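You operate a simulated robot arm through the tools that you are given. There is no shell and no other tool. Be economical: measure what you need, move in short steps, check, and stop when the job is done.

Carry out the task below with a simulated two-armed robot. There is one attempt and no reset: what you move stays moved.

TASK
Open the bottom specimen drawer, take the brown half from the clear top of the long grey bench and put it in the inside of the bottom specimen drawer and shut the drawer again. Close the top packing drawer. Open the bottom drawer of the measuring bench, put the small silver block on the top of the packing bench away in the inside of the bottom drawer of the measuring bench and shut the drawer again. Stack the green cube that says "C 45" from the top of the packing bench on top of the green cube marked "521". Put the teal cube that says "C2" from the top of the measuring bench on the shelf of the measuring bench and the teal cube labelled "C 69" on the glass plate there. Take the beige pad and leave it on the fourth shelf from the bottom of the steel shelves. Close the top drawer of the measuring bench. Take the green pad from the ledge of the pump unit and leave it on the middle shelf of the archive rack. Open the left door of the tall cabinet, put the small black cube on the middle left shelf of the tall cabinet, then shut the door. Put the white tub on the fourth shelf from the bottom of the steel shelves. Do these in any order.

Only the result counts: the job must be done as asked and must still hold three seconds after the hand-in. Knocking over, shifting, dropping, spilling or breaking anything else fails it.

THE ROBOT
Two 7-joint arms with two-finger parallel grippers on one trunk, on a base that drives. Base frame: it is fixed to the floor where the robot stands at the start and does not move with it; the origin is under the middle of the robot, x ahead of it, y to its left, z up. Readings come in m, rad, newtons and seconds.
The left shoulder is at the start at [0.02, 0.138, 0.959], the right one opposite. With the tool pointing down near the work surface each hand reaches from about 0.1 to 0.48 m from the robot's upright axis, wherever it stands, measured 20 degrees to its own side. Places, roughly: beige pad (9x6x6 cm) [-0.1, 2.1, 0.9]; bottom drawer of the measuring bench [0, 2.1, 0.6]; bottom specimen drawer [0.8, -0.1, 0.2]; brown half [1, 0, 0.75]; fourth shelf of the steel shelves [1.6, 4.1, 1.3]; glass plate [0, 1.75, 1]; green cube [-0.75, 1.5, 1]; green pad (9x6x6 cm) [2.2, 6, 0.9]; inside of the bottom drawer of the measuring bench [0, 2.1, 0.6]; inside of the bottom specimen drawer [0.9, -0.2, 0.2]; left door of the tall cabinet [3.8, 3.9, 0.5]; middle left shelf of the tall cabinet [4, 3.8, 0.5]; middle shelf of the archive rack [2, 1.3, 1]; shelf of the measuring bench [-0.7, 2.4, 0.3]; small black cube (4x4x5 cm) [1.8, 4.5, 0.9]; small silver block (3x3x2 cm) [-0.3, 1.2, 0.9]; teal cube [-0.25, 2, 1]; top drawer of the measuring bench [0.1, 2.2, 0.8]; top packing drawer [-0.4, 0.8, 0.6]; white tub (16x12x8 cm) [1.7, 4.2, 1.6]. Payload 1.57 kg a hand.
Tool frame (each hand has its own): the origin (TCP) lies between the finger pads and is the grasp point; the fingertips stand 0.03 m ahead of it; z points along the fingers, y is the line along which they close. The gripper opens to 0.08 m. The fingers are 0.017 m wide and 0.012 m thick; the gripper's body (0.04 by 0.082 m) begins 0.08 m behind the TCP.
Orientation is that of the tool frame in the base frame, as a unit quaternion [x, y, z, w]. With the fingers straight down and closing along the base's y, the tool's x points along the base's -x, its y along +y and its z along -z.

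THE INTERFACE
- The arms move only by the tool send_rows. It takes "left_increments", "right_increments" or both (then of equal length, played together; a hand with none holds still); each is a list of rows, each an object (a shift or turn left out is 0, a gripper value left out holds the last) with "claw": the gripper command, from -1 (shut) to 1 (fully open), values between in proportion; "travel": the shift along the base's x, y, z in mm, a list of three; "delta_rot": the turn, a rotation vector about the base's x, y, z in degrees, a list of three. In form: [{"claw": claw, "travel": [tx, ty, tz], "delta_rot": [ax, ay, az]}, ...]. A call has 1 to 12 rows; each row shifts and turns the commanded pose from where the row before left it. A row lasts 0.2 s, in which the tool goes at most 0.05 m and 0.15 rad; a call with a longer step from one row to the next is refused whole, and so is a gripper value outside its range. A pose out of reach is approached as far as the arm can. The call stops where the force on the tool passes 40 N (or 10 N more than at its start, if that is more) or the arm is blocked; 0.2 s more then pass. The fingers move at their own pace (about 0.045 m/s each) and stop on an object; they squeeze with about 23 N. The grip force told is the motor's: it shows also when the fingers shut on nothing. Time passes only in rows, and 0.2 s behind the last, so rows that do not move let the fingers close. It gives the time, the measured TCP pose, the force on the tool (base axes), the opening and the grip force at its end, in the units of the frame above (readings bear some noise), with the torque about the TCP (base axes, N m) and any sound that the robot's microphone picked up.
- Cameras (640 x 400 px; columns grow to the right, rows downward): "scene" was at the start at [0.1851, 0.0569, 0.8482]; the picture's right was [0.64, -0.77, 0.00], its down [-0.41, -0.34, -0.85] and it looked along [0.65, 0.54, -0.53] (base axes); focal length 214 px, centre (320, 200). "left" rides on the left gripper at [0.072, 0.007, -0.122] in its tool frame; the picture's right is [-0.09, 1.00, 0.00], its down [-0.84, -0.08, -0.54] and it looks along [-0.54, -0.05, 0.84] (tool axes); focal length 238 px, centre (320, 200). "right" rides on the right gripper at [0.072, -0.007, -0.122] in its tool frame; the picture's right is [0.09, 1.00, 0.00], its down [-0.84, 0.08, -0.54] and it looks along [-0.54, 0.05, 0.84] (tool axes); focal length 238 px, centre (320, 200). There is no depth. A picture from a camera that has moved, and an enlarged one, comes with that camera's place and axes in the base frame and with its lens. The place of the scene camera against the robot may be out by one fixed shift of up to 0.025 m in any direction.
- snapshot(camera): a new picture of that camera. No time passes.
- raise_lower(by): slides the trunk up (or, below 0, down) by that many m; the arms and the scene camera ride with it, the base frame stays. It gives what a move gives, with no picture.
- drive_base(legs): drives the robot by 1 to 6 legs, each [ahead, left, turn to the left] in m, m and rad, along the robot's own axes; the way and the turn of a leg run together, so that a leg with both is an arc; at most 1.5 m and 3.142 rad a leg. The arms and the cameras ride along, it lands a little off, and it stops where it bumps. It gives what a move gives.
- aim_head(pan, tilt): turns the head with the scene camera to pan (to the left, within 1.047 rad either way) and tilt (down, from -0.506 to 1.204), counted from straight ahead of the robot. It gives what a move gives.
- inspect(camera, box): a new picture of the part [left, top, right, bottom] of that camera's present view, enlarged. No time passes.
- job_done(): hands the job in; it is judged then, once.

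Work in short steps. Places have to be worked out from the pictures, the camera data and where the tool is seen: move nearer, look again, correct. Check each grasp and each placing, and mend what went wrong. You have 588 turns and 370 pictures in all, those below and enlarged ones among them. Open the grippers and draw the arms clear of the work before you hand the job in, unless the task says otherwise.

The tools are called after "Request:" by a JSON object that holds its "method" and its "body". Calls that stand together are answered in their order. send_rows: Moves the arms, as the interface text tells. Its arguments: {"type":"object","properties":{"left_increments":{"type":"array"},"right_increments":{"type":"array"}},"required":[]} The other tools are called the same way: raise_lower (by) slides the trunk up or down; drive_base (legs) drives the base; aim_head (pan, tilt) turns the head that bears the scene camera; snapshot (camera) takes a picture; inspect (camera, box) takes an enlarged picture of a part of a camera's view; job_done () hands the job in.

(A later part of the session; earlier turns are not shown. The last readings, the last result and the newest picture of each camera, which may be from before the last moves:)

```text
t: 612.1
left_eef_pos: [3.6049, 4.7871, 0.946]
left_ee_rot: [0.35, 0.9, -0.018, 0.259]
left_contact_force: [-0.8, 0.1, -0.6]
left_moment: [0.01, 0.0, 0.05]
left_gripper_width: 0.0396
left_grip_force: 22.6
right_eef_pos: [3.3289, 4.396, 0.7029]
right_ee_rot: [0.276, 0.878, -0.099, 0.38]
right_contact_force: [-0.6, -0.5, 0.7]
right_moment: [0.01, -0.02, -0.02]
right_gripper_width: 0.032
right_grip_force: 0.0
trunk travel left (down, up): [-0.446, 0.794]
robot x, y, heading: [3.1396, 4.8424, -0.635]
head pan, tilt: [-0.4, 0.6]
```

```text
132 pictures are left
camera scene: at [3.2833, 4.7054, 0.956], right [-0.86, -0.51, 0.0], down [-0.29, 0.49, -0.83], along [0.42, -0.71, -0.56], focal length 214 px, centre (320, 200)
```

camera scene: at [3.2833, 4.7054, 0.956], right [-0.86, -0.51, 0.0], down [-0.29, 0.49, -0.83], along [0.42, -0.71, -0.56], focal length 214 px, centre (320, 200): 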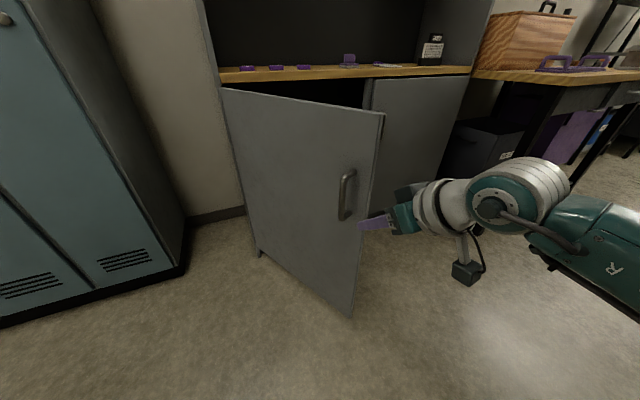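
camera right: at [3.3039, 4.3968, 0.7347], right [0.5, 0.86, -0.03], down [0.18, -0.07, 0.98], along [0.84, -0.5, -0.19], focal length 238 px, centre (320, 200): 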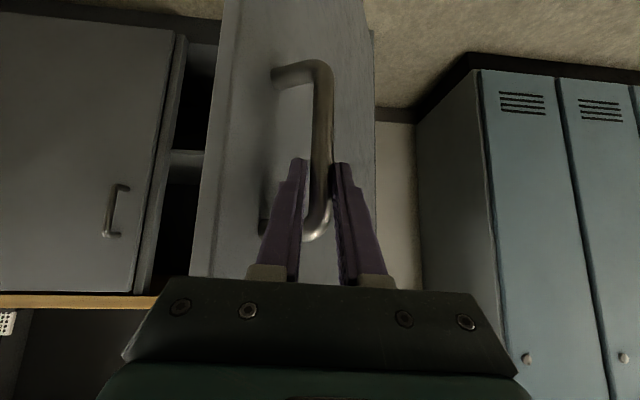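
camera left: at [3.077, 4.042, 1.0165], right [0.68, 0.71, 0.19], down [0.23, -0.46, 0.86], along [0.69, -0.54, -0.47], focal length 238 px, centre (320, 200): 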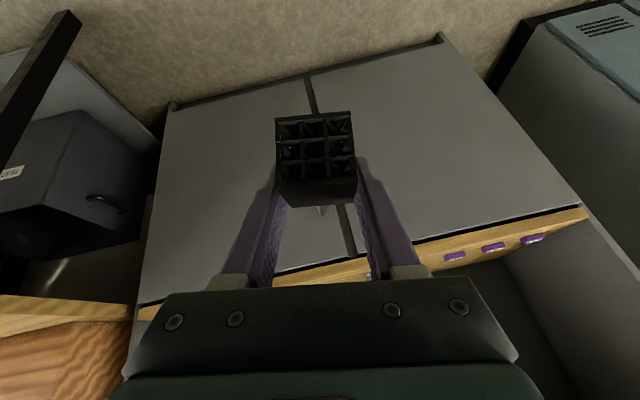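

Door open. I retract the right hand to the side, move to the right of the open door, and look inside.

Request:
{"method": "send_rows", "body": {"right_increments": [{"travel": [-25, -25, 0]}, {"travel": [-30, -20, 0]}, {"travel": [-40, -10, 0]}, {"travel": [-42, 0, 0]}, {"travel": [-42, 0, 0]}, {"travel": [-42, 5, 0]}, {"travel": [-42, 5, 0]}, {"travel": [-42, 5, 0]}, {"travel": [-42, 5, 0]}, {"travel": [-42, 5, 0]}, {"travel": [-40, 0, 0]}]}}

Request:
{"method": "drive_base", "body": {"legs": [[0, -0.82, 0]]}}

Request:
{"method": "raise_lower", "body": {"by": -0.3}}

Request:
{"method": "aim_head", "body": {"pan": 0.5, "tilt": 0.3}}

Request:
{"method": "snapshot", "body": {"camera": "scene"}}

```text
t: 614.5
left_eef_pos: [3.6046, 4.7878, 0.9448]
left_ee_rot: [0.349, 0.901, -0.016, 0.258]
left_contact_force: [-0.3, 0.3, 0.2]
left_moment: [-0.01, 0.03, 0.02]
left_gripper_width: 0.0393
left_grip_force: 22.9
right_eef_pos: [3.0581, 4.3376, 0.6936]
right_ee_rot: [0.276, 0.877, -0.1, 0.382]
right_contact_force: [0.1, 0.0, 1.0]
right_moment: [0.01, -0.01, 0.0]
right_gripper_width: 0.032
right_grip_force: 0.0
right hand out of reach, approached as far as the arm can: row 7, 8, 9, 10, 11
trunk travel left (down, up): [-0.446, 0.794]
robot x, y, heading: [3.1411, 4.8428, -0.635]
head pan, tilt: [-0.4, 0.6]
```

```text
t: 618.9
left_eef_pos: [3.1322, 4.1424, 0.9447]
left_ee_rot: [0.342, 0.903, -0.016, 0.259]
left_contact_force: [-0.8, 0.7, -0.9]
left_moment: [0.03, -0.02, 0.01]
left_gripper_width: 0.0396
left_grip_force: 22.8
right_eef_pos: [2.5935, 3.6849, 0.6942]
right_ee_rot: [0.269, 0.879, -0.097, 0.383]
right_contact_force: [-0.7, 0.4, 0.2]
right_moment: [-0.02, -0.01, 0.02]
right_gripper_width: 0.032
right_grip_force: 0.1
trunk travel left (down, up): [-0.446, 0.794]
robot x, y, heading: [2.6664, 4.1839, -0.62]
head pan, tilt: [-0.4, 0.6]
```

```text
t: 621.9
left_eef_pos: [3.1326, 4.1411, 0.6446]
left_ee_rot: [0.343, 0.903, -0.015, 0.258]
left_contact_force: [0.0, -0.7, -1.2]
left_moment: [-0.01, 0.0, 0.03]
left_gripper_width: 0.0396
left_grip_force: 22.7
right_eef_pos: [2.5924, 3.6847, 0.3934]
right_ee_rot: [0.27, 0.878, -0.097, 0.382]
right_contact_force: [-0.7, 0.1, 0.1]
right_moment: [-0.01, 0.01, 0.0]
right_gripper_width: 0.0322
right_grip_force: 0.1
trunk travel left (down, up): [-0.146, 1.094]
robot x, y, heading: [2.668, 4.1897, -0.616]
head pan, tilt: [-0.4, 0.6]
```

```text
t: 623.0
left_eef_pos: [3.1333, 4.1408, 0.6442]
left_ee_rot: [0.342, 0.903, -0.016, 0.259]
left_contact_force: [0.6, -0.2, 0.0]
left_moment: [0.02, 0.02, -0.03]
left_gripper_width: 0.0395
left_grip_force: 23.7
right_eef_pos: [2.5945, 3.6851, 0.3944]
right_ee_rot: [0.269, 0.878, -0.097, 0.383]
right_contact_force: [-0.1, -0.7, 0.2]
right_moment: [0.02, 0.03, 0.01]
right_gripper_width: 0.032
right_grip_force: 0.1
trunk travel left (down, up): [-0.146, 1.094]
robot x, y, heading: [2.6674, 4.1915, -0.616]
head pan, tilt: [0.499, 0.3]
```

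```text
131 pictures are left
camera scene: at [2.8585, 4.1188, 0.6834], right [-0.12, -0.99, 0.0], down [-0.29, 0.04, -0.96], along [0.95, -0.12, -0.3], focal length 214 px, centre (320, 200)
```

scene: 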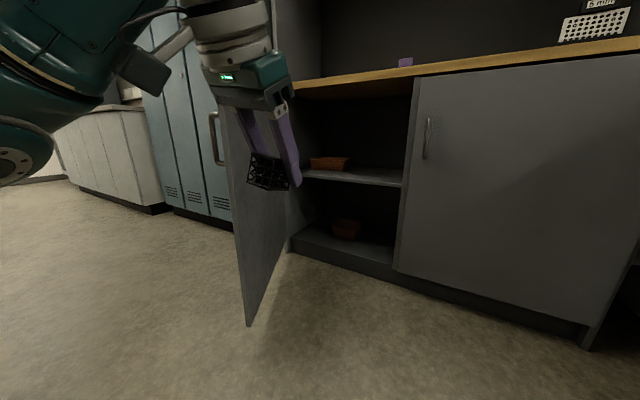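

The middle shelf inside is at z≈0.475 with a free front-right area. I extend the left hand, restore its orientation (cube level), turn 20° left and approach.

Request:
{"method": "send_rows", "body": {"left_increments": [{"travel": [30, -21, 0]}, {"travel": [30, -21, 0]}, {"travel": [30, -21, 0]}, {"travel": [25, -18, 0]}, {"delta_rot": [-5.7, -3.6, 0.15]}, {"delta_rot": [-5.7, -3.6, 0.15]}]}}

Request:
{"method": "drive_base", "body": {"legs": [[0, 0, 0.35], [0.35, 0, 0]]}}

Request:
{"method": "snapshot", "body": {"camera": "left"}}

Request:
{"method": "snapshot", "body": {"camera": "scene"}}

```text
t: 624.5
left_eef_pos: [3.2473, 4.0602, 0.6453]
left_ee_rot: [0.313, 0.879, -0.083, 0.349]
left_contact_force: [0.8, 0.7, 0.8]
left_moment: [-0.02, -0.01, -0.01]
left_gripper_width: 0.0396
left_grip_force: 22.4
right_eef_pos: [2.591, 3.685, 0.3937]
right_ee_rot: [0.27, 0.878, -0.098, 0.383]
right_contact_force: [-0.5, -0.1, 0.6]
right_moment: [0.01, 0.0, 0.02]
right_gripper_width: 0.0322
right_grip_force: 0.0
trunk travel left (down, up): [-0.146, 1.094]
robot x, y, heading: [2.6672, 4.191, -0.621]
head pan, tilt: [0.499, 0.3]
```

```text
t: 627.8
left_eef_pos: [3.59, 4.1721, 0.645]
left_ee_rot: [0.157, 0.921, -0.022, 0.356]
left_contact_force: [0.0, -0.3, -1.2]
left_moment: [-0.02, -0.06, 0.03]
left_gripper_width: 0.0393
left_grip_force: 23.3
right_eef_pos: [3.1001, 3.5967, 0.3942]
right_ee_rot: [0.114, 0.912, -0.03, 0.393]
right_contact_force: [0.6, -0.3, -0.4]
right_moment: [0.01, 0.01, -0.02]
right_gripper_width: 0.0315
right_grip_force: 0.1
trunk travel left (down, up): [-0.146, 1.094]
robot x, y, heading: [3.0025, 4.0975, -0.274]
head pan, tilt: [0.499, 0.3]
```

```text
130 pictures are left
camera left: at [3.4632, 4.2185, 0.6874], right [0.37, 0.92, 0.13], down [0.21, -0.22, 0.95], along [0.91, -0.32, -0.27], focal length 238 px, centre (320, 200)
```

left: 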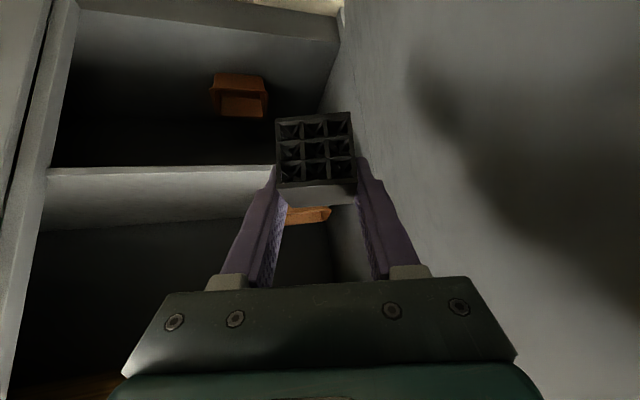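

```text
129 pictures are left
camera scene: at [3.204, 4.09, 0.6833], right [0.22, -0.97, 0.0], down [-0.29, -0.07, -0.96], along [0.93, 0.21, -0.3], focal length 214 px, centre (320, 200)
```

scene: 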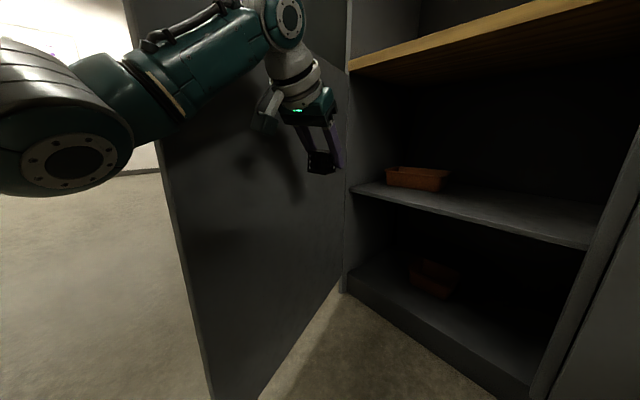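

I need to shift right and forward; first the right hand goes further back.

Request:
{"method": "send_rows", "body": {"right_increments": [{"travel": [-40, 5, 0]}, {"travel": [-40, 8, 0]}, {"travel": [-40, 11, 0]}, {"travel": [-40, 11, 0]}, {"travel": [-40, 11, 0]}]}}

Request:
{"method": "drive_base", "body": {"legs": [[0, -0.255, 0]]}}

Request:
{"method": "drive_base", "body": {"legs": [[0.2, 0, 0]]}}

Request:
{"method": "snapshot", "body": {"camera": "left"}}

Request:
{"method": "snapshot", "body": {"camera": "scene"}}

```text
t: 629.0
left_eef_pos: [3.5904, 4.1737, 0.6457]
left_ee_rot: [0.158, 0.921, -0.023, 0.356]
left_contact_force: [0.0, 1.3, -1.0]
left_moment: [0.0, 0.0, -0.02]
left_gripper_width: 0.0395
left_grip_force: 22.9
right_eef_pos: [3.101, 3.5976, 0.3932]
right_ee_rot: [0.113, 0.912, -0.029, 0.394]
right_contact_force: [0.6, 0.3, 0.8]
right_moment: [0.0, -0.02, -0.03]
right_gripper_width: 0.0323
right_grip_force: 0.0
right hand out of reach, approached as far as the arm can: row 1, 2, 3, 4, 5
trunk travel left (down, up): [-0.146, 1.094]
robot x, y, heading: [3.0028, 4.0992, -0.273]
head pan, tilt: [0.499, 0.3]
```

```text
t: 630.9
left_eef_pos: [3.5242, 3.9403, 0.6463]
left_ee_rot: [0.154, 0.921, -0.018, 0.357]
left_contact_force: [0.5, -0.3, -0.2]
left_moment: [0.02, 0.04, 0.03]
left_gripper_width: 0.0394
left_grip_force: 22.7
right_eef_pos: [3.0423, 3.3657, 0.3926]
right_ee_rot: [0.108, 0.911, -0.02, 0.398]
right_contact_force: [3.8, 10.7, -3.1]
right_moment: [-1.14, 0.04, -1.31]
right_gripper_width: 0.032
right_grip_force: 0.1
trunk travel left (down, up): [-0.146, 1.094]
robot x, y, heading: [2.9319, 3.8565, -0.264]
head pan, tilt: [0.499, 0.3]
stopped in leg 1: the robot was blocked; the commanded pose is now the measured one
```

```text
t: 632.5
left_eef_pos: [3.7078, 3.8858, 0.6448]
left_ee_rot: [0.152, 0.922, -0.019, 0.355]
left_contact_force: [1.0, 0.5, -0.5]
left_moment: [-0.02, 0.0, 0.01]
left_gripper_width: 0.0393
left_grip_force: 23.0
right_eef_pos: [3.2274, 3.3086, 0.396]
right_ee_rot: [0.105, 0.912, -0.022, 0.396]
right_contact_force: [-0.5, 0.0, -0.4]
right_moment: [-0.02, 0.0, 0.0]
right_gripper_width: 0.0321
right_grip_force: 0.1
trunk travel left (down, up): [-0.146, 1.094]
robot x, y, heading: [3.1192, 3.8027, -0.261]
head pan, tilt: [0.499, 0.3]
```

```text
128 pictures are left
camera left: at [3.5812, 3.9308, 0.6872], right [0.36, 0.92, 0.13], down [0.21, -0.22, 0.95], along [0.91, -0.31, -0.27], focal length 238 px, centre (320, 200)
```

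left: 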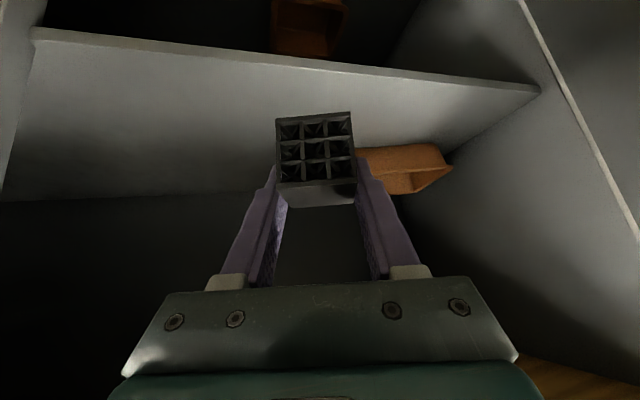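

```text
127 pictures are left
camera scene: at [3.3234, 3.7993, 0.6833], right [0.23, -0.97, 0.0], down [-0.29, -0.07, -0.96], along [0.93, 0.22, -0.3], focal length 214 px, centre (320, 200)
```

scene: 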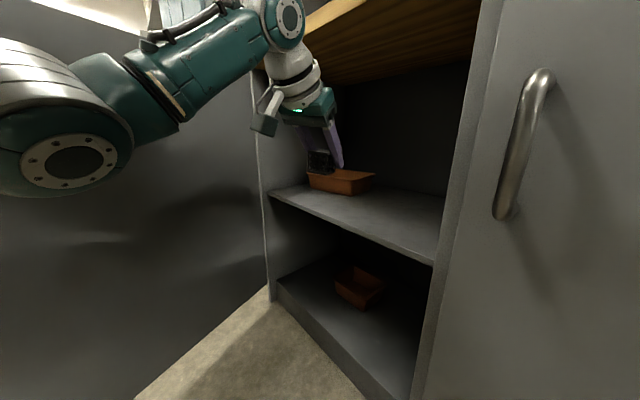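

The cube is nearly over the shelf; the right hand is getting close to the right door. I extend the left arm for the last part.

Request:
{"method": "send_rows", "body": {"left_increments": [{"travel": [24, -7, 0]}, {"travel": [24, -8, 0]}, {"travel": [24, -8, 0]}, {"travel": [24, -8, 0]}, {"travel": [24, -8, 0]}]}}

Request:
{"method": "drive_base", "body": {"legs": [[0.05, 0, 0]]}}

Request:
{"method": "snapshot", "body": {"camera": "left"}}

```text
t: 633.7
left_eef_pos: [3.7799, 3.8631, 0.644]
left_ee_rot: [0.152, 0.921, -0.019, 0.357]
left_contact_force: [0.0, 0.1, -0.2]
left_moment: [0.01, 0.01, 0.02]
left_gripper_width: 0.0397
left_grip_force: 23.4
left hand out of reach, approached as far as the arm can: row 4, 5
right_eef_pos: [3.2294, 3.3095, 0.3945]
right_ee_rot: [0.106, 0.911, -0.023, 0.398]
right_contact_force: [0.1, -0.2, 0.2]
right_moment: [0.01, 0.0, -0.03]
right_gripper_width: 0.0322
right_grip_force: 0.0
trunk travel left (down, up): [-0.146, 1.094]
robot x, y, heading: [3.1199, 3.8035, -0.263]
head pan, tilt: [0.499, 0.3]
```

```text
t: 634.7
left_eef_pos: [3.8228, 3.8498, 0.6428]
left_ee_rot: [0.152, 0.922, -0.02, 0.356]
left_contact_force: [0.4, 0.0, -0.6]
left_moment: [0.01, 0.02, 0.01]
left_gripper_width: 0.0397
left_grip_force: 22.7
right_eef_pos: [3.2683, 3.2966, 0.3928]
right_ee_rot: [0.108, 0.913, -0.023, 0.394]
right_contact_force: [-0.2, -0.6, 0.4]
right_moment: [-0.02, -0.01, -0.02]
right_gripper_width: 0.0317
right_grip_force: 0.0
trunk travel left (down, up): [-0.146, 1.094]
robot x, y, heading: [3.1619, 3.7947, -0.263]
head pan, tilt: [0.499, 0.3]
stopped in leg 1: the force on the tool passed its limit at 123 N (the readings are from after the stop); the commanded pose is now the measured one
```

```text
126 pictures are left
camera left: at [3.6969, 3.8936, 0.6856], right [0.36, 0.92, 0.13], down [0.21, -0.22, 0.95], along [0.91, -0.31, -0.27], focal length 238 px, centre (320, 200)
```

left: 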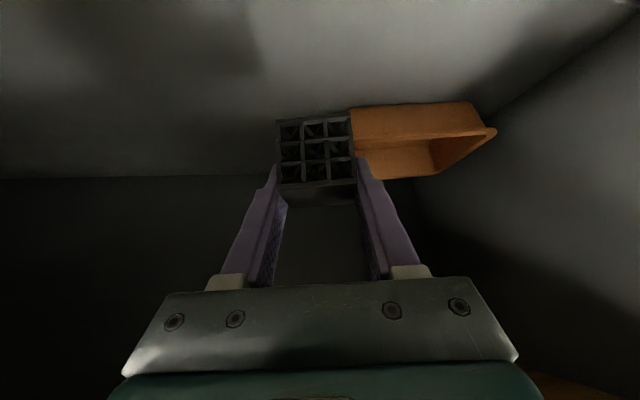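

The right hand touched the closed right door. I pull it toward the robot, then continue.

Request:
{"method": "drive_base", "body": {"legs": [[-0.03, 0, 0]]}}

Request:
{"method": "send_rows", "body": {"right_increments": [{"travel": [-25, -20, 0]}, {"travel": [-25, -20, 0]}, {"travel": [-30, 0, 0]}, {"travel": [-30, 10, 0]}]}}

```text
t: 635.5
left_eef_pos: [3.7971, 3.8574, 0.6449]
left_ee_rot: [0.151, 0.921, -0.019, 0.358]
left_contact_force: [0.3, 0.0, -0.5]
left_moment: [-0.02, 0.0, -0.02]
left_gripper_width: 0.0393
left_grip_force: 23.4
right_eef_pos: [3.2448, 3.3039, 0.3941]
right_ee_rot: [0.108, 0.911, -0.023, 0.396]
right_contact_force: [0.9, 0.2, 0.0]
right_moment: [0.01, 0.01, 0.0]
right_gripper_width: 0.0321
right_grip_force: 0.0
trunk travel left (down, up): [-0.146, 1.094]
robot x, y, heading: [3.1374, 3.7986, -0.267]
head pan, tilt: [0.499, 0.3]
```

```text
t: 636.5
left_eef_pos: [3.7955, 3.8596, 0.6437]
left_ee_rot: [0.152, 0.921, -0.02, 0.357]
left_contact_force: [-0.8, 0.3, -0.4]
left_moment: [0.0, 0.02, 0.01]
left_gripper_width: 0.0395
left_grip_force: 23.2
right_eef_pos: [3.1793, 3.2585, 0.3879]
right_ee_rot: [0.108, 0.912, -0.022, 0.396]
right_contact_force: [-0.1, 0.1, 0.2]
right_moment: [0.02, 0.01, 0.03]
right_gripper_width: 0.032
right_grip_force: 0.2
right hand out of reach, approached as far as the arm can: row 1, 3, 4
trunk travel left (down, up): [-0.146, 1.094]
robot x, y, heading: [3.1389, 3.8011, -0.259]
head pan, tilt: [0.499, 0.3]
```

Request:
{"method": "drive_base", "body": {"legs": [[0.05, 0, 0]]}}

Request:
{"method": "raise_lower", "body": {"by": -0.1}}

Request:
{"method": "snapshot", "body": {"camera": "left"}}

Request:
{"method": "snapshot", "body": {"camera": "scene"}}

```text
t: 637.6
left_eef_pos: [3.8463, 3.8448, 0.644]
left_ee_rot: [0.151, 0.921, -0.019, 0.358]
left_contact_force: [-1.0, 0.1, -0.7]
left_moment: [-0.01, 0.0, 0.02]
left_gripper_width: 0.0392
left_grip_force: 23.4
right_eef_pos: [3.2259, 3.2448, 0.3873]
right_ee_rot: [0.11, 0.912, -0.024, 0.394]
right_contact_force: [0.6, -0.3, -0.1]
right_moment: [0.02, 0.0, 0.03]
right_gripper_width: 0.0318
right_grip_force: 0.0
trunk travel left (down, up): [-0.146, 1.094]
robot x, y, heading: [3.1869, 3.7878, -0.26]
head pan, tilt: [0.499, 0.3]
stopped in leg 1: the force on the tool passed its limit at 67 N (the readings are from after the stop); the commanded pose is now the measured one
```

```text
t: 638.9
left_eef_pos: [3.844, 3.8449, 0.5442]
left_ee_rot: [0.153, 0.921, -0.021, 0.357]
left_contact_force: [-0.4, -0.6, -0.5]
left_moment: [0.02, 0.0, 0.01]
left_gripper_width: 0.0393
left_grip_force: 23.2
right_eef_pos: [3.2246, 3.2462, 0.2868]
right_ee_rot: [0.11, 0.913, -0.023, 0.393]
right_contact_force: [-0.2, 0.4, 0.2]
right_moment: [0.0, -0.02, 0.01]
right_gripper_width: 0.0318
right_grip_force: 0.1
trunk travel left (down, up): [-0.046, 1.194]
robot x, y, heading: [3.1852, 3.7839, -0.262]
head pan, tilt: [0.499, 0.3]
```

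```text
125 pictures are left
camera left: at [3.7179, 3.8882, 0.586], right [0.36, 0.92, 0.13], down [0.21, -0.22, 0.95], along [0.91, -0.31, -0.27], focal length 238 px, centre (320, 200)
```

left: 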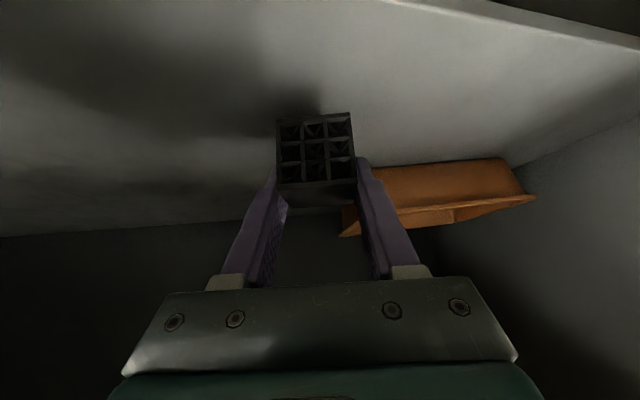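

```text
124 pictures are left
camera scene: at [3.3889, 3.782, 0.5834], right [0.23, -0.97, 0.0], down [-0.29, -0.07, -0.96], along [0.93, 0.22, -0.3], focal length 214 px, centre (320, 200)
```

scene: 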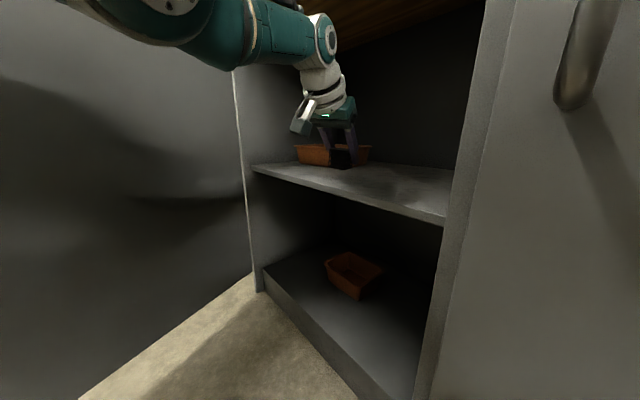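

The cube is over the middle shelf, clear of the orange bin. I lower to contact and release.

Request:
{"method": "raise_lower", "body": {"by": -0.025}}

Request:
{"method": "send_rows", "body": {"left_increments": [{"travel": [0, 0, -4]}, {"travel": [0, 0, -4]}, {"travel": [0, 0, -4]}, {"travel": [0, 0, -4]}, {"travel": [0, 0, -4]}]}}

Request:
{"method": "snapshot", "body": {"camera": "left"}}

```text
t: 639.6
left_eef_pos: [3.8472, 3.8446, 0.5196]
left_ee_rot: [0.152, 0.921, -0.019, 0.358]
left_contact_force: [-0.8, 1.3, 5.3]
left_moment: [-0.09, 0.16, -0.06]
left_gripper_width: 0.0396
left_grip_force: 22.8
right_eef_pos: [3.2258, 3.2468, 0.262]
right_ee_rot: [0.11, 0.912, -0.024, 0.394]
right_contact_force: [0.2, -0.3, -0.8]
right_moment: [-0.01, -0.01, -0.01]
right_gripper_width: 0.0317
right_grip_force: 0.0
trunk travel left (down, up): [-0.021, 1.219]
robot x, y, heading: [3.1854, 3.791, -0.265]
head pan, tilt: [0.499, 0.3]
```

```text
t: 640.5
left_eef_pos: [3.8481, 3.8434, 0.515]
left_ee_rot: [0.152, 0.917, -0.021, 0.368]
left_contact_force: [-0.6, 1.9, 7.5]
left_moment: [-0.01, 0.22, -0.07]
left_gripper_width: 0.0395
left_grip_force: 22.8
right_eef_pos: [3.2239, 3.2478, 0.2611]
right_ee_rot: [0.11, 0.913, -0.024, 0.393]
right_contact_force: [0.0, 0.1, -0.7]
right_moment: [0.02, -0.01, -0.03]
right_gripper_width: 0.0319
right_grip_force: 0.1
trunk travel left (down, up): [-0.021, 1.219]
robot x, y, heading: [3.1802, 3.7848, -0.262]
head pan, tilt: [0.499, 0.3]
stopped in row 4 (left hand): the force on the tool passed its limit at 49 N (the readings are from after the stop); the commanded pose is now the measured one
```

```text
123 pictures are left
camera left: at [3.7211, 3.8879, 0.5538], right [0.36, 0.93, 0.13], down [0.19, -0.21, 0.96], along [0.92, -0.32, -0.25], focal length 238 px, centre (320, 200)
```

left: 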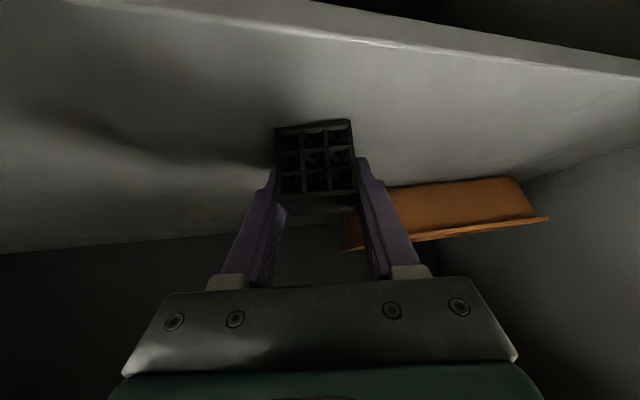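

On the shelf. Release, retreat, back out.

Request:
{"method": "send_rows", "body": {"left_increments": [{"travel": [0, 0, 3]}, {"claw": 0.6}, {"claw": 0.8}, {"claw": 0.8}, {"travel": [-10, 2, 11]}, {"travel": [-16, 4, 18]}, {"travel": [-20, 5, 20]}]}}

Request:
{"method": "drive_base", "body": {"legs": [[-0.3, 0, 0]]}}

Request:
{"method": "snapshot", "body": {"camera": "left"}}

Request:
{"method": "snapshot", "body": {"camera": "scene"}}

```text
t: 642.1
left_eef_pos: [3.8023, 3.856, 0.5627]
left_ee_rot: [0.151, 0.918, -0.022, 0.365]
left_contact_force: [-0.1, 0.0, -0.4]
left_moment: [0.02, 0.05, 0.03]
left_gripper_width: 0.0721
left_grip_force: 0.1
right_eef_pos: [3.2241, 3.2455, 0.2609]
right_ee_rot: [0.11, 0.913, -0.023, 0.393]
right_contact_force: [-0.1, -0.2, -0.5]
right_moment: [0.03, -0.02, -0.04]
right_gripper_width: 0.032
right_grip_force: 0.0
trunk travel left (down, up): [-0.021, 1.219]
robot x, y, heading: [3.1857, 3.79, -0.264]
head pan, tilt: [0.499, 0.3]
```

```text
t: 643.5
left_eef_pos: [3.6928, 3.923, 0.5768]
left_ee_rot: [0.145, 0.916, -0.012, 0.375]
left_contact_force: [0.2, -0.2, 0.5]
left_moment: [-0.01, 0.04, 0.0]
left_gripper_width: 0.0715
left_grip_force: 0.1
right_eef_pos: [3.1638, 3.3067, 0.2708]
right_ee_rot: [0.079, 0.902, -0.007, 0.424]
right_contact_force: [0.4, 0.9, 0.3]
right_moment: [0.03, 0.0, 0.02]
right_gripper_width: 0.0322
right_grip_force: 0.1
trunk travel left (down, up): [-0.021, 1.219]
robot x, y, heading: [3.0454, 3.8287, -0.248]
head pan, tilt: [0.499, 0.3]
stopped in leg 1: the robot was blocked; the commanded pose is now the measured one
```

```text
122 pictures are left
camera left: at [3.5637, 3.9636, 0.6142], right [0.33, 0.93, 0.15], down [0.18, -0.22, 0.96], along [0.93, -0.29, -0.24], focal length 238 px, centre (320, 200)
```

left: 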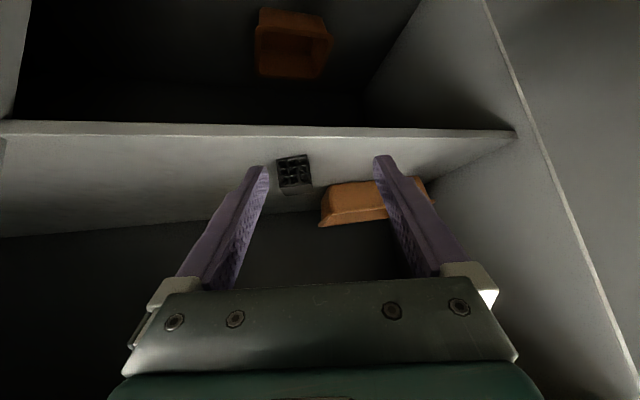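

```text
121 pictures are left
camera scene: at [3.281, 3.8406, 0.5626], right [0.25, -0.97, 0.0], down [-0.26, -0.06, -0.96], along [0.93, 0.24, -0.27], focal length 214 px, centre (320, 200)
```

scene: 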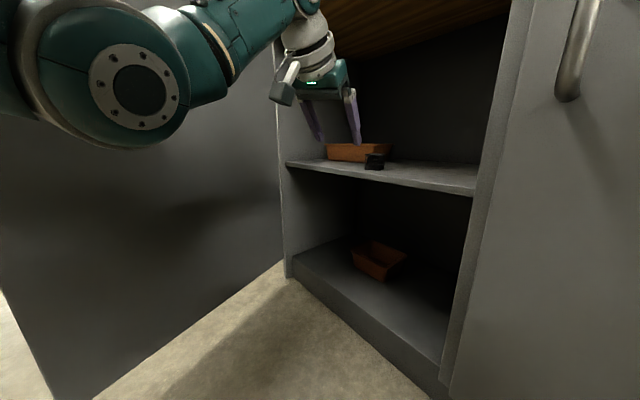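

Cube placed on the middle left shelf. Backing was obstructed on the right, so I move straight away from the cabinet.

Request:
{"method": "drive_base", "body": {"legs": [[-0.19, 0.075, 0]]}}

Request:
{"method": "drive_base", "body": {"legs": [[-0.28, 0.11, 0]]}}

Request:
{"method": "aim_head", "body": {"pan": -0.6, "tilt": 0.3}}

Request:
{"method": "snapshot", "body": {"camera": "scene"}}

```text
t: 644.4
left_eef_pos: [3.6629, 3.9454, 0.5739]
left_ee_rot: [0.142, 0.917, -0.012, 0.372]
left_contact_force: [-1.2, 0.2, -0.2]
left_moment: [0.01, 0.01, 0.0]
left_gripper_width: 0.0719
left_grip_force: 0.0
right_eef_pos: [3.1503, 3.3308, 0.2778]
right_ee_rot: [0.061, 0.899, 0.002, 0.434]
right_contact_force: [-0.2, 0.2, 0.0]
right_moment: [0.0, 0.01, 0.02]
right_gripper_width: 0.0318
right_grip_force: 0.0
trunk travel left (down, up): [-0.021, 1.219]
robot x, y, heading: [3.0235, 3.8427, -0.24]
head pan, tilt: [0.499, 0.3]
stopped in leg 1: the robot was blocked; the commanded pose is now the measured one
```

```text
t: 645.3
left_eef_pos: [3.639, 3.9618, 0.5713]
left_ee_rot: [0.138, 0.918, -0.01, 0.372]
left_contact_force: [-0.4, 0.8, -0.5]
left_moment: [-0.01, 0.0, -0.02]
left_gripper_width: 0.0719
left_grip_force: 0.1
right_eef_pos: [3.1418, 3.3481, 0.284]
right_ee_rot: [0.048, 0.895, 0.009, 0.444]
right_contact_force: [-0.7, 0.5, 0.6]
right_moment: [0.01, 0.0, 0.0]
right_gripper_width: 0.0321
right_grip_force: 0.1
trunk travel left (down, up): [-0.021, 1.219]
robot x, y, heading: [3.0088, 3.8583, -0.231]
head pan, tilt: [0.499, 0.3]
stopped in leg 1: the robot was blocked; the commanded pose is now the measured one
```

```text
t: 646.6
left_eef_pos: [3.6428, 3.9577, 0.5745]
left_ee_rot: [0.14, 0.917, -0.011, 0.373]
left_contact_force: [0.0, -0.1, -1.0]
left_moment: [0.02, -0.03, -0.03]
left_gripper_width: 0.0721
left_grip_force: 0.1
right_eef_pos: [3.1415, 3.3481, 0.2838]
right_ee_rot: [0.051, 0.895, 0.01, 0.442]
right_contact_force: [0.3, 0.2, 0.1]
right_moment: [0.02, -0.01, -0.02]
right_gripper_width: 0.0318
right_grip_force: 0.0
trunk travel left (down, up): [-0.021, 1.219]
robot x, y, heading: [3.0052, 3.8592, -0.232]
head pan, tilt: [-0.6, 0.3]
```

```text
120 pictures are left
camera scene: at [3.204, 3.779, 0.5608], right [-0.74, -0.67, -0.02], down [-0.18, 0.23, -0.96], along [0.65, -0.71, -0.29], focal length 214 px, centre (320, 200)
```

scene: 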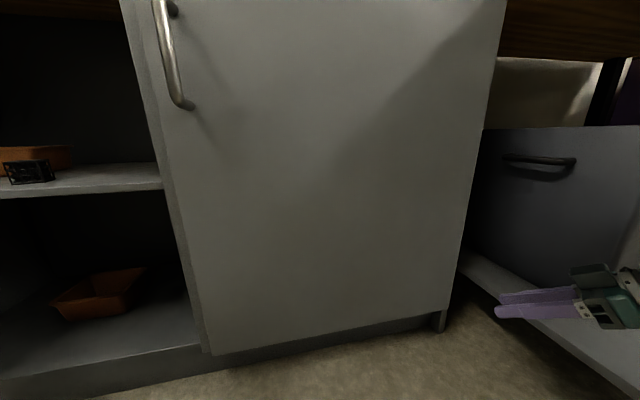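

The right hand is beside the neighbouring table's bin; its forearm seems caught behind a table leg. I look with the right camera.

Request:
{"method": "snapshot", "body": {"camera": "right"}}

Request:
{"method": "aim_head", "body": {"pan": -1.04, "tilt": 0.2}}

Request:
{"method": "snapshot", "body": {"camera": "scene"}}

```text
119 pictures are left
camera right: at [3.002, 3.351, 0.3001], right [0.03, 1.0, -0.01], down [0.08, 0.01, 1.0], along [1.0, -0.03, -0.08], focal length 238 px, centre (320, 200)
```

right: 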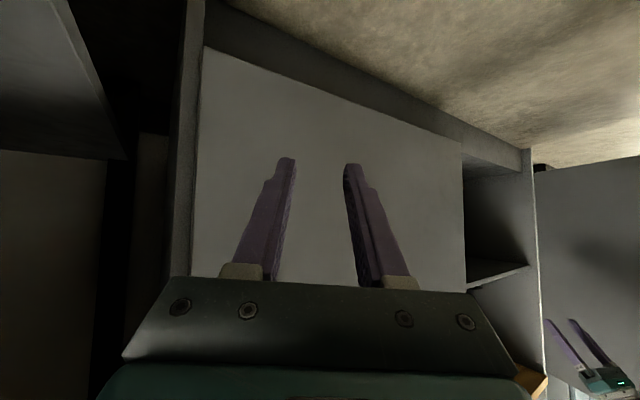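

```text
t: 647.5
left_eef_pos: [3.6425, 3.9581, 0.5741]
left_ee_rot: [0.14, 0.917, -0.012, 0.373]
left_contact_force: [-0.2, 0.2, 1.1]
left_moment: [0.0, -0.03, 0.01]
left_gripper_width: 0.0717
left_grip_force: 0.1
right_eef_pos: [3.1421, 3.3475, 0.2835]
right_ee_rot: [0.053, 0.895, 0.008, 0.442]
right_contact_force: [-0.5, -0.6, 0.4]
right_moment: [0.0, -0.01, 0.01]
right_gripper_width: 0.0321
right_grip_force: 0.1
trunk travel left (down, up): [-0.021, 1.219]
robot x, y, heading: [3.0057, 3.8604, -0.234]
head pan, tilt: [-1.04, 0.201]
```

```text
118 pictures are left
camera scene: at [3.1683, 3.7591, 0.5691], right [-0.96, -0.29, -0.02], down [-0.04, 0.2, -0.98], along [0.29, -0.94, -0.2], focal length 214 px, centre (320, 200)
```

scene: 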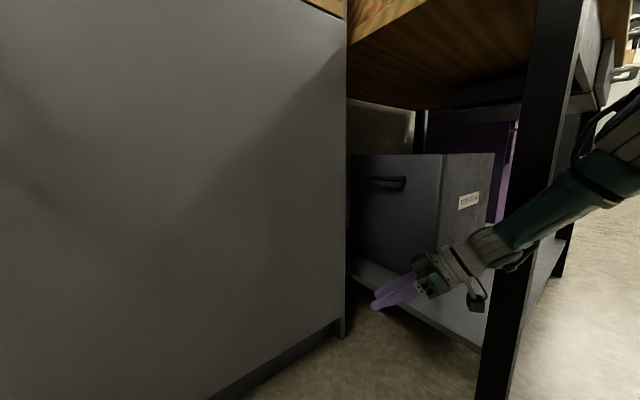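

I try drawing the right arm inward (toward +d) by the arm itself.

Request:
{"method": "send_rows", "body": {"right_increments": [{"travel": [18, 25, 0]}, {"travel": [18, 25, 0]}, {"travel": [18, 25, 0]}]}}

Request:
{"method": "drive_base", "body": {"legs": [[0.0, 0.06, 0]]}}

Request:
{"method": "snapshot", "body": {"camera": "scene"}}

```text
t: 648.3
left_eef_pos: [3.6225, 3.9478, 0.5636]
left_ee_rot: [0.139, 0.92, -0.017, 0.367]
left_contact_force: [-0.1, 0.0, 0.8]
left_moment: [-0.03, 0.01, 0.02]
left_gripper_width: 0.0721
left_grip_force: 0.1
right_eef_pos: [3.1664, 3.4061, 0.2839]
right_ee_rot: [0.054, 0.9, 0.002, 0.432]
right_contact_force: [0.3, 0.3, -0.1]
right_moment: [0.0, 0.08, -0.02]
right_gripper_width: 0.0319
right_grip_force: 0.0
trunk travel left (down, up): [-0.021, 1.219]
robot x, y, heading: [3.0005, 3.8567, -0.235]
head pan, tilt: [-1.04, 0.201]
```

```text
t: 649.3
left_eef_pos: [3.6324, 3.9989, 0.561]
left_ee_rot: [0.138, 0.921, -0.019, 0.365]
left_contact_force: [0.0, -0.2, -0.2]
left_moment: [0.03, 0.01, 0.03]
left_gripper_width: 0.0722
left_grip_force: 0.1
right_eef_pos: [3.1768, 3.456, 0.2867]
right_ee_rot: [0.053, 0.901, -0.001, 0.431]
right_contact_force: [-0.5, -0.8, -0.3]
right_moment: [0.07, -0.03, 0.02]
right_gripper_width: 0.0321
right_grip_force: 0.1
trunk travel left (down, up): [-0.021, 1.219]
robot x, y, heading: [3.0176, 3.915, -0.241]
head pan, tilt: [-1.04, 0.201]
```

```text
117 pictures are left
camera scene: at [3.1575, 3.7995, 0.568], right [-0.96, -0.29, 0.0], down [-0.06, 0.19, -0.98], along [0.28, -0.94, -0.2], focal length 214 px, centre (320, 200)
```

scene: 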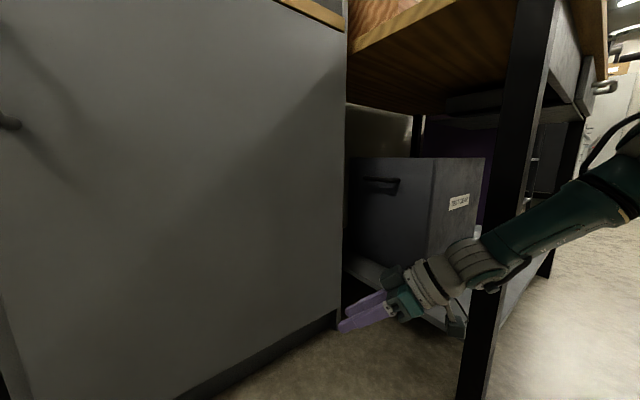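

Request:
{"method": "drive_base", "body": {"legs": [[-0.02, 0.05, 0], [-0.186, 0.074, 0]]}}

Request:
{"method": "snapshot", "body": {"camera": "scene"}}

```text
t: 651.5
left_eef_pos: [3.4617, 4.1746, 0.5636]
left_ee_rot: [0.136, 0.92, -0.017, 0.367]
left_contact_force: [0.5, -0.8, -0.4]
left_moment: [0.02, -0.02, 0.02]
left_gripper_width: 0.072
left_grip_force: 0.1
right_eef_pos: [3.0091, 3.6304, 0.2853]
right_ee_rot: [0.051, 0.9, 0.002, 0.432]
right_contact_force: [-0.1, -0.1, -0.1]
right_moment: [0.0, -0.04, 0.02]
right_gripper_width: 0.0321
right_grip_force: 0.0
trunk travel left (down, up): [-0.021, 1.219]
robot x, y, heading: [2.8451, 4.0861, -0.236]
head pan, tilt: [-1.04, 0.201]
```

```text
116 pictures are left
camera scene: at [2.9872, 3.9728, 0.568], right [-0.96, -0.3, 0.0], down [-0.06, 0.19, -0.98], along [0.29, -0.94, -0.2], focal length 214 px, centre (320, 200)
```

scene: 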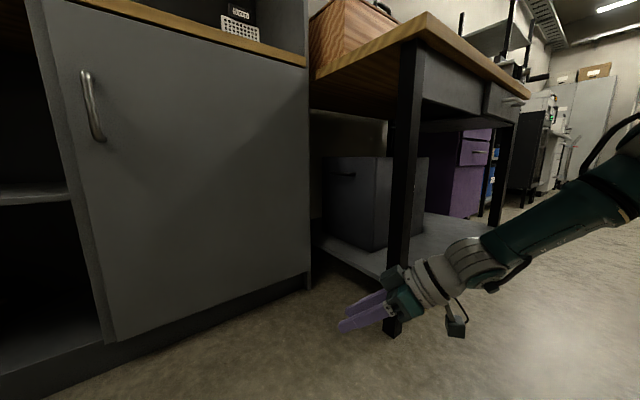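

Free. Next I close the left door: turn to face the cabinet, bring the right fist forward, go round the door edge and push its outer face shut along the arc.

Request:
{"method": "drive_base", "body": {"legs": [[-0.25, 0, 0], [0, 0, -0.384]]}}

Request:
{"method": "raise_lower", "body": {"by": 0.2}}

Request:
{"method": "send_rows", "body": {"right_increments": [{"claw": -1, "travel": [35, 5, 0]}, {"claw": -1, "travel": [35, 5, 0]}, {"travel": [35, 5, 0]}, {"travel": [35, 5, 0]}, {"travel": [35, 5, 0]}, {"travel": [35, 5, 0]}]}}

Request:
{"method": "drive_base", "body": {"legs": [[0, 0.84, 0]]}}

Request:
{"method": "aim_head", "body": {"pan": -0.3, "tilt": 0.5}}

Request:
{"method": "snapshot", "body": {"camera": "scene"}}

```text
t: 654.4
left_eef_pos: [3.2114, 3.9996, 0.5616]
left_ee_rot: [0.306, 0.879, -0.085, 0.357]
left_contact_force: [0.2, -0.3, -0.1]
left_moment: [0.03, -0.02, 0.03]
left_gripper_width: 0.072
left_grip_force: 0.1
right_eef_pos: [2.5906, 3.6587, 0.284]
right_ee_rot: [0.219, 0.875, -0.079, 0.425]
right_contact_force: [-0.3, -0.2, 0.2]
right_moment: [0.0, 0.03, 0.01]
right_gripper_width: 0.0319
right_grip_force: 0.0
trunk travel left (down, up): [-0.021, 1.219]
robot x, y, heading: [2.6074, 4.142, -0.605]
head pan, tilt: [-1.04, 0.201]
```

```text
t: 656.6
left_eef_pos: [3.2114, 3.9997, 0.7621]
left_ee_rot: [0.307, 0.879, -0.085, 0.355]
left_contact_force: [0.2, 0.4, -0.6]
left_moment: [-0.04, -0.02, 0.02]
left_gripper_width: 0.0718
left_grip_force: 0.0
right_eef_pos: [2.5896, 3.6579, 0.4843]
right_ee_rot: [0.219, 0.875, -0.079, 0.425]
right_contact_force: [-0.7, 0.0, 0.5]
right_moment: [0.01, 0.04, -0.08]
right_gripper_width: 0.0319
right_grip_force: 0.0
trunk travel left (down, up): [-0.221, 1.019]
robot x, y, heading: [2.6065, 4.1408, -0.606]
head pan, tilt: [-1.04, 0.201]
```

```text
t: 658.0
left_eef_pos: [3.2126, 3.9988, 0.7631]
left_ee_rot: [0.306, 0.879, -0.084, 0.357]
left_contact_force: [-0.4, -0.1, 0.7]
left_moment: [0.02, 0.0, 0.01]
left_gripper_width: 0.0719
left_grip_force: 0.1
right_eef_pos: [2.8001, 3.6876, 0.4844]
right_ee_rot: [0.218, 0.875, -0.079, 0.425]
right_contact_force: [0.2, 0.4, 0.2]
right_moment: [-0.01, 0.02, 0.03]
right_gripper_width: 0.0
right_grip_force: 20.9
trunk travel left (down, up): [-0.221, 1.019]
robot x, y, heading: [2.6016, 4.1412, -0.606]
head pan, tilt: [-1.04, 0.201]
```

```text
t: 661.5
left_eef_pos: [3.5926, 4.5601, 0.7627]
left_ee_rot: [0.32, 0.873, -0.106, 0.353]
left_contact_force: [-19.5, -10.5, 0.6]
left_moment: [-0.14, 0.28, -0.26]
left_gripper_width: 0.0526
left_grip_force: 0.1
right_eef_pos: [3.1913, 4.2639, 0.4839]
right_ee_rot: [0.218, 0.876, -0.078, 0.424]
right_contact_force: [0.2, 1.2, -0.6]
right_moment: [-0.02, 0.01, -0.04]
right_gripper_width: 0.0
right_grip_force: 21.8
trunk travel left (down, up): [-0.221, 1.019]
robot x, y, heading: [3.0038, 4.719, -0.603]
head pan, tilt: [-1.04, 0.201]
stopped in leg 1: the force on the tool passed its limit at 48 N (the readings are from after the stop); the commanded pose is now the measured one
```

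```text
t: 662.6
left_eef_pos: [3.5945, 4.5594, 0.7644]
left_ee_rot: [0.317, 0.873, -0.106, 0.354]
left_contact_force: [-19.8, -12.4, -0.7]
left_moment: [-0.23, 0.36, -0.31]
left_gripper_width: 0.0519
left_grip_force: 0.0
right_eef_pos: [3.1903, 4.261, 0.4838]
right_ee_rot: [0.216, 0.876, -0.08, 0.423]
right_contact_force: [0.3, 0.1, -0.3]
right_moment: [0.04, -0.04, -0.03]
right_gripper_width: 0.0
right_grip_force: 21.2
trunk travel left (down, up): [-0.221, 1.019]
robot x, y, heading: [3.001, 4.7187, -0.606]
head pan, tilt: [-0.3, 0.499]
```

```text
115 pictures are left
camera scene: at [3.1533, 4.5879, 0.7398], right [-0.79, -0.62, 0.01], down [-0.3, 0.37, -0.88], along [0.54, -0.69, -0.48], focal length 214 px, centre (320, 200)
```

scene: 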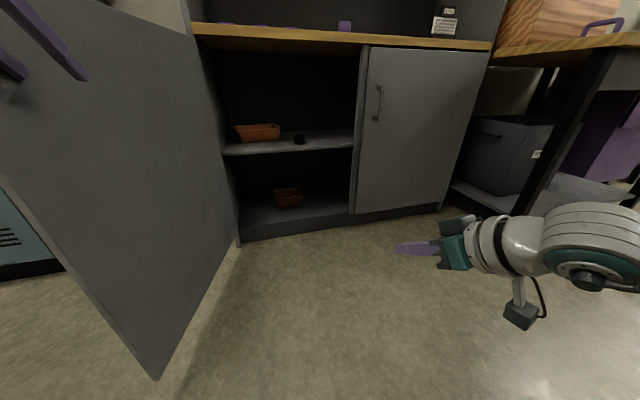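

The left hand had nudged the door further open (~100°). I back away, pass around its edge to the other side with the right fist.

Request:
{"method": "drive_base", "body": {"legs": [[-0.2, 0, 0], [0, 0.6, 0]]}}

Request:
{"method": "snapshot", "body": {"camera": "scene"}}

```text
t: 667.3
left_eef_pos: [3.7785, 5.1943, 0.7659]
left_ee_rot: [0.312, 0.875, -0.099, 0.357]
left_contact_force: [0.2, -0.6, -0.8]
left_moment: [0.0, 0.02, 0.03]
left_gripper_width: 0.072
left_grip_force: 0.1
right_eef_pos: [3.3772, 4.8895, 0.4847]
right_ee_rot: [0.213, 0.877, -0.076, 0.425]
right_contact_force: [0.2, 0.2, 1.0]
right_moment: [0.01, -0.01, 0.02]
right_gripper_width: 0.0001
right_grip_force: 21.6
trunk travel left (down, up): [-0.221, 1.019]
robot x, y, heading: [3.1782, 5.3417, -0.594]
head pan, tilt: [-0.3, 0.499]
```

```text
114 pictures are left
camera scene: at [3.3364, 5.2151, 0.74], right [-0.78, -0.63, 0.0], down [-0.3, 0.37, -0.88], along [0.55, -0.68, -0.48], focal length 214 px, centre (320, 200)
```

scene: 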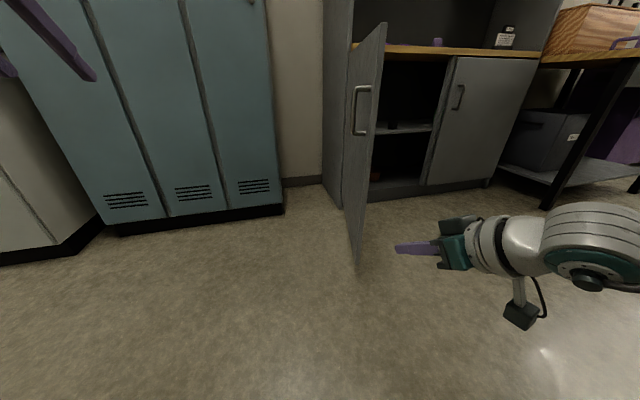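

The right fist is slightly left of the door edge; I shift 8 cm more, go forward, then sweep right.

Request:
{"method": "drive_base", "body": {"legs": [[0, 0.08, -0.02], [0.42, 0, 0]]}}

Request:
{"method": "snapshot", "body": {"camera": "scene"}}

```text
t: 670.5
left_eef_pos: [4.1662, 5.0147, 0.766]
left_ee_rot: [0.317, 0.873, -0.101, 0.356]
left_contact_force: [0.9, -0.2, 0.1]
left_moment: [0.0, -0.02, -0.03]
left_gripper_width: 0.0717
left_grip_force: 0.0
right_eef_pos: [3.7616, 4.7139, 0.4831]
right_ee_rot: [0.217, 0.876, -0.078, 0.424]
right_contact_force: [0.0, 0.2, -0.5]
right_moment: [0.03, 0.02, 0.01]
right_gripper_width: 0.0
right_grip_force: 20.6
trunk travel left (down, up): [-0.221, 1.019]
robot x, y, heading: [3.5673, 5.1704, -0.603]
head pan, tilt: [-0.3, 0.499]
```

```text
113 pictures are left
camera scene: at [3.7241, 5.0407, 0.74], right [-0.79, -0.62, 0.0], down [-0.3, 0.38, -0.88], along [0.54, -0.69, -0.48], focal length 214 px, centre (320, 200)
```

scene: 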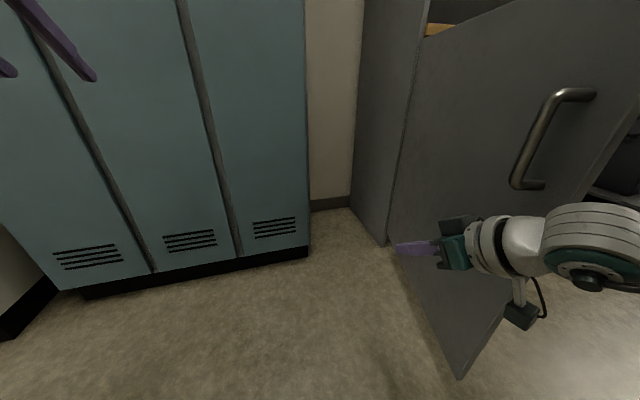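

The fist is on the door's outer side. I sweep right to swing it closed.

Request:
{"method": "drive_base", "body": {"legs": [[0, -0.45, 0]]}}

Request:
{"method": "snapshot", "body": {"camera": "scene"}}

```text
t: 673.3
left_eef_pos: [3.9077, 4.6385, 0.7655]
left_ee_rot: [0.314, 0.874, -0.099, 0.357]
left_contact_force: [0.1, 0.0, 0.3]
left_moment: [-0.04, 0.0, 0.01]
left_gripper_width: 0.0718
left_grip_force: 0.2
right_eef_pos: [3.5048, 4.3358, 0.483]
right_ee_rot: [0.215, 0.876, -0.076, 0.425]
right_contact_force: [-0.5, 0.4, 0.9]
right_moment: [0.02, 0.01, 0.0]
right_gripper_width: 0.0003
right_grip_force: 21.4
trunk travel left (down, up): [-0.221, 1.019]
robot x, y, heading: [3.3093, 4.7887, -0.601]
head pan, tilt: [-0.3, 0.499]
```

```text
112 pictures are left
camera scene: at [3.4652, 4.6624, 0.74], right [-0.78, -0.62, 0.0], down [-0.3, 0.37, -0.88], along [0.55, -0.69, -0.48], focal length 214 px, centre (320, 200)
```

scene: 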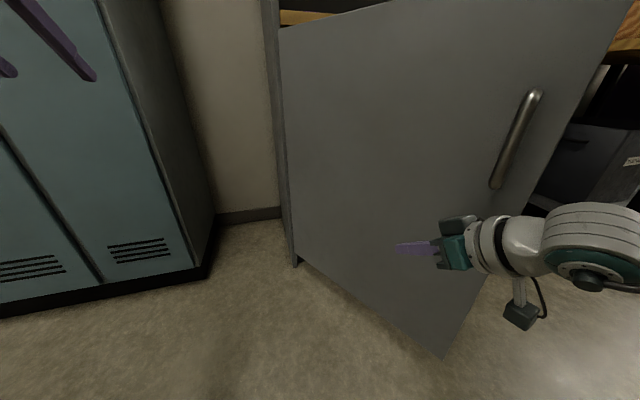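

Swinging nicely. Continue forward-right along the arc.

Request:
{"method": "drive_base", "body": {"legs": [[0.12, -0.2, 0], [0.17, -0.12, 0]]}}

Request:
{"method": "snapshot", "body": {"camera": "scene"}}

```text
t: 676.2
left_eef_pos: [3.9536, 4.2273, 0.7674]
left_ee_rot: [0.316, 0.876, -0.098, 0.352]
left_contact_force: [-0.4, 0.0, -0.7]
left_moment: [0.0, -0.02, -0.01]
left_gripper_width: 0.0721
left_grip_force: 0.0
right_eef_pos: [3.5542, 3.9219, 0.4841]
right_ee_rot: [0.214, 0.877, -0.076, 0.424]
right_contact_force: [0.8, 0.2, -1.0]
right_moment: [-0.03, -0.01, 0.0]
right_gripper_width: 0.0001
right_grip_force: 20.9
trunk travel left (down, up): [-0.221, 1.019]
robot x, y, heading: [3.3584, 4.3775, -0.595]
head pan, tilt: [-0.3, 0.499]
stopped in leg 2: the force on the tool passed its limit at 94 N (the readings are from after the stop); the commanded pose is now the measured one
```

```text
111 pictures are left
camera scene: at [3.5142, 4.2481, 0.7401], right [-0.78, -0.63, 0.0], down [-0.3, 0.37, -0.88], along [0.55, -0.68, -0.48], focal length 214 px, centre (320, 200)
```

scene: 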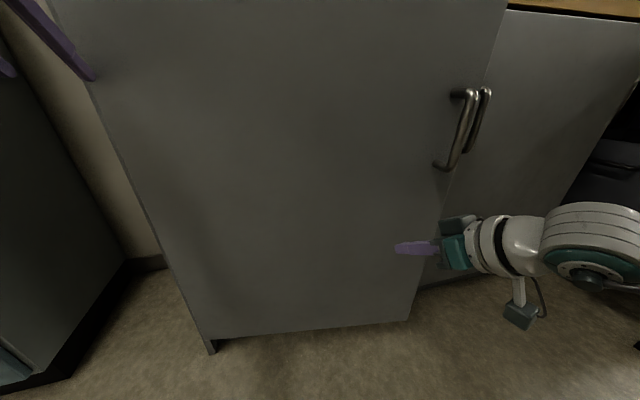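

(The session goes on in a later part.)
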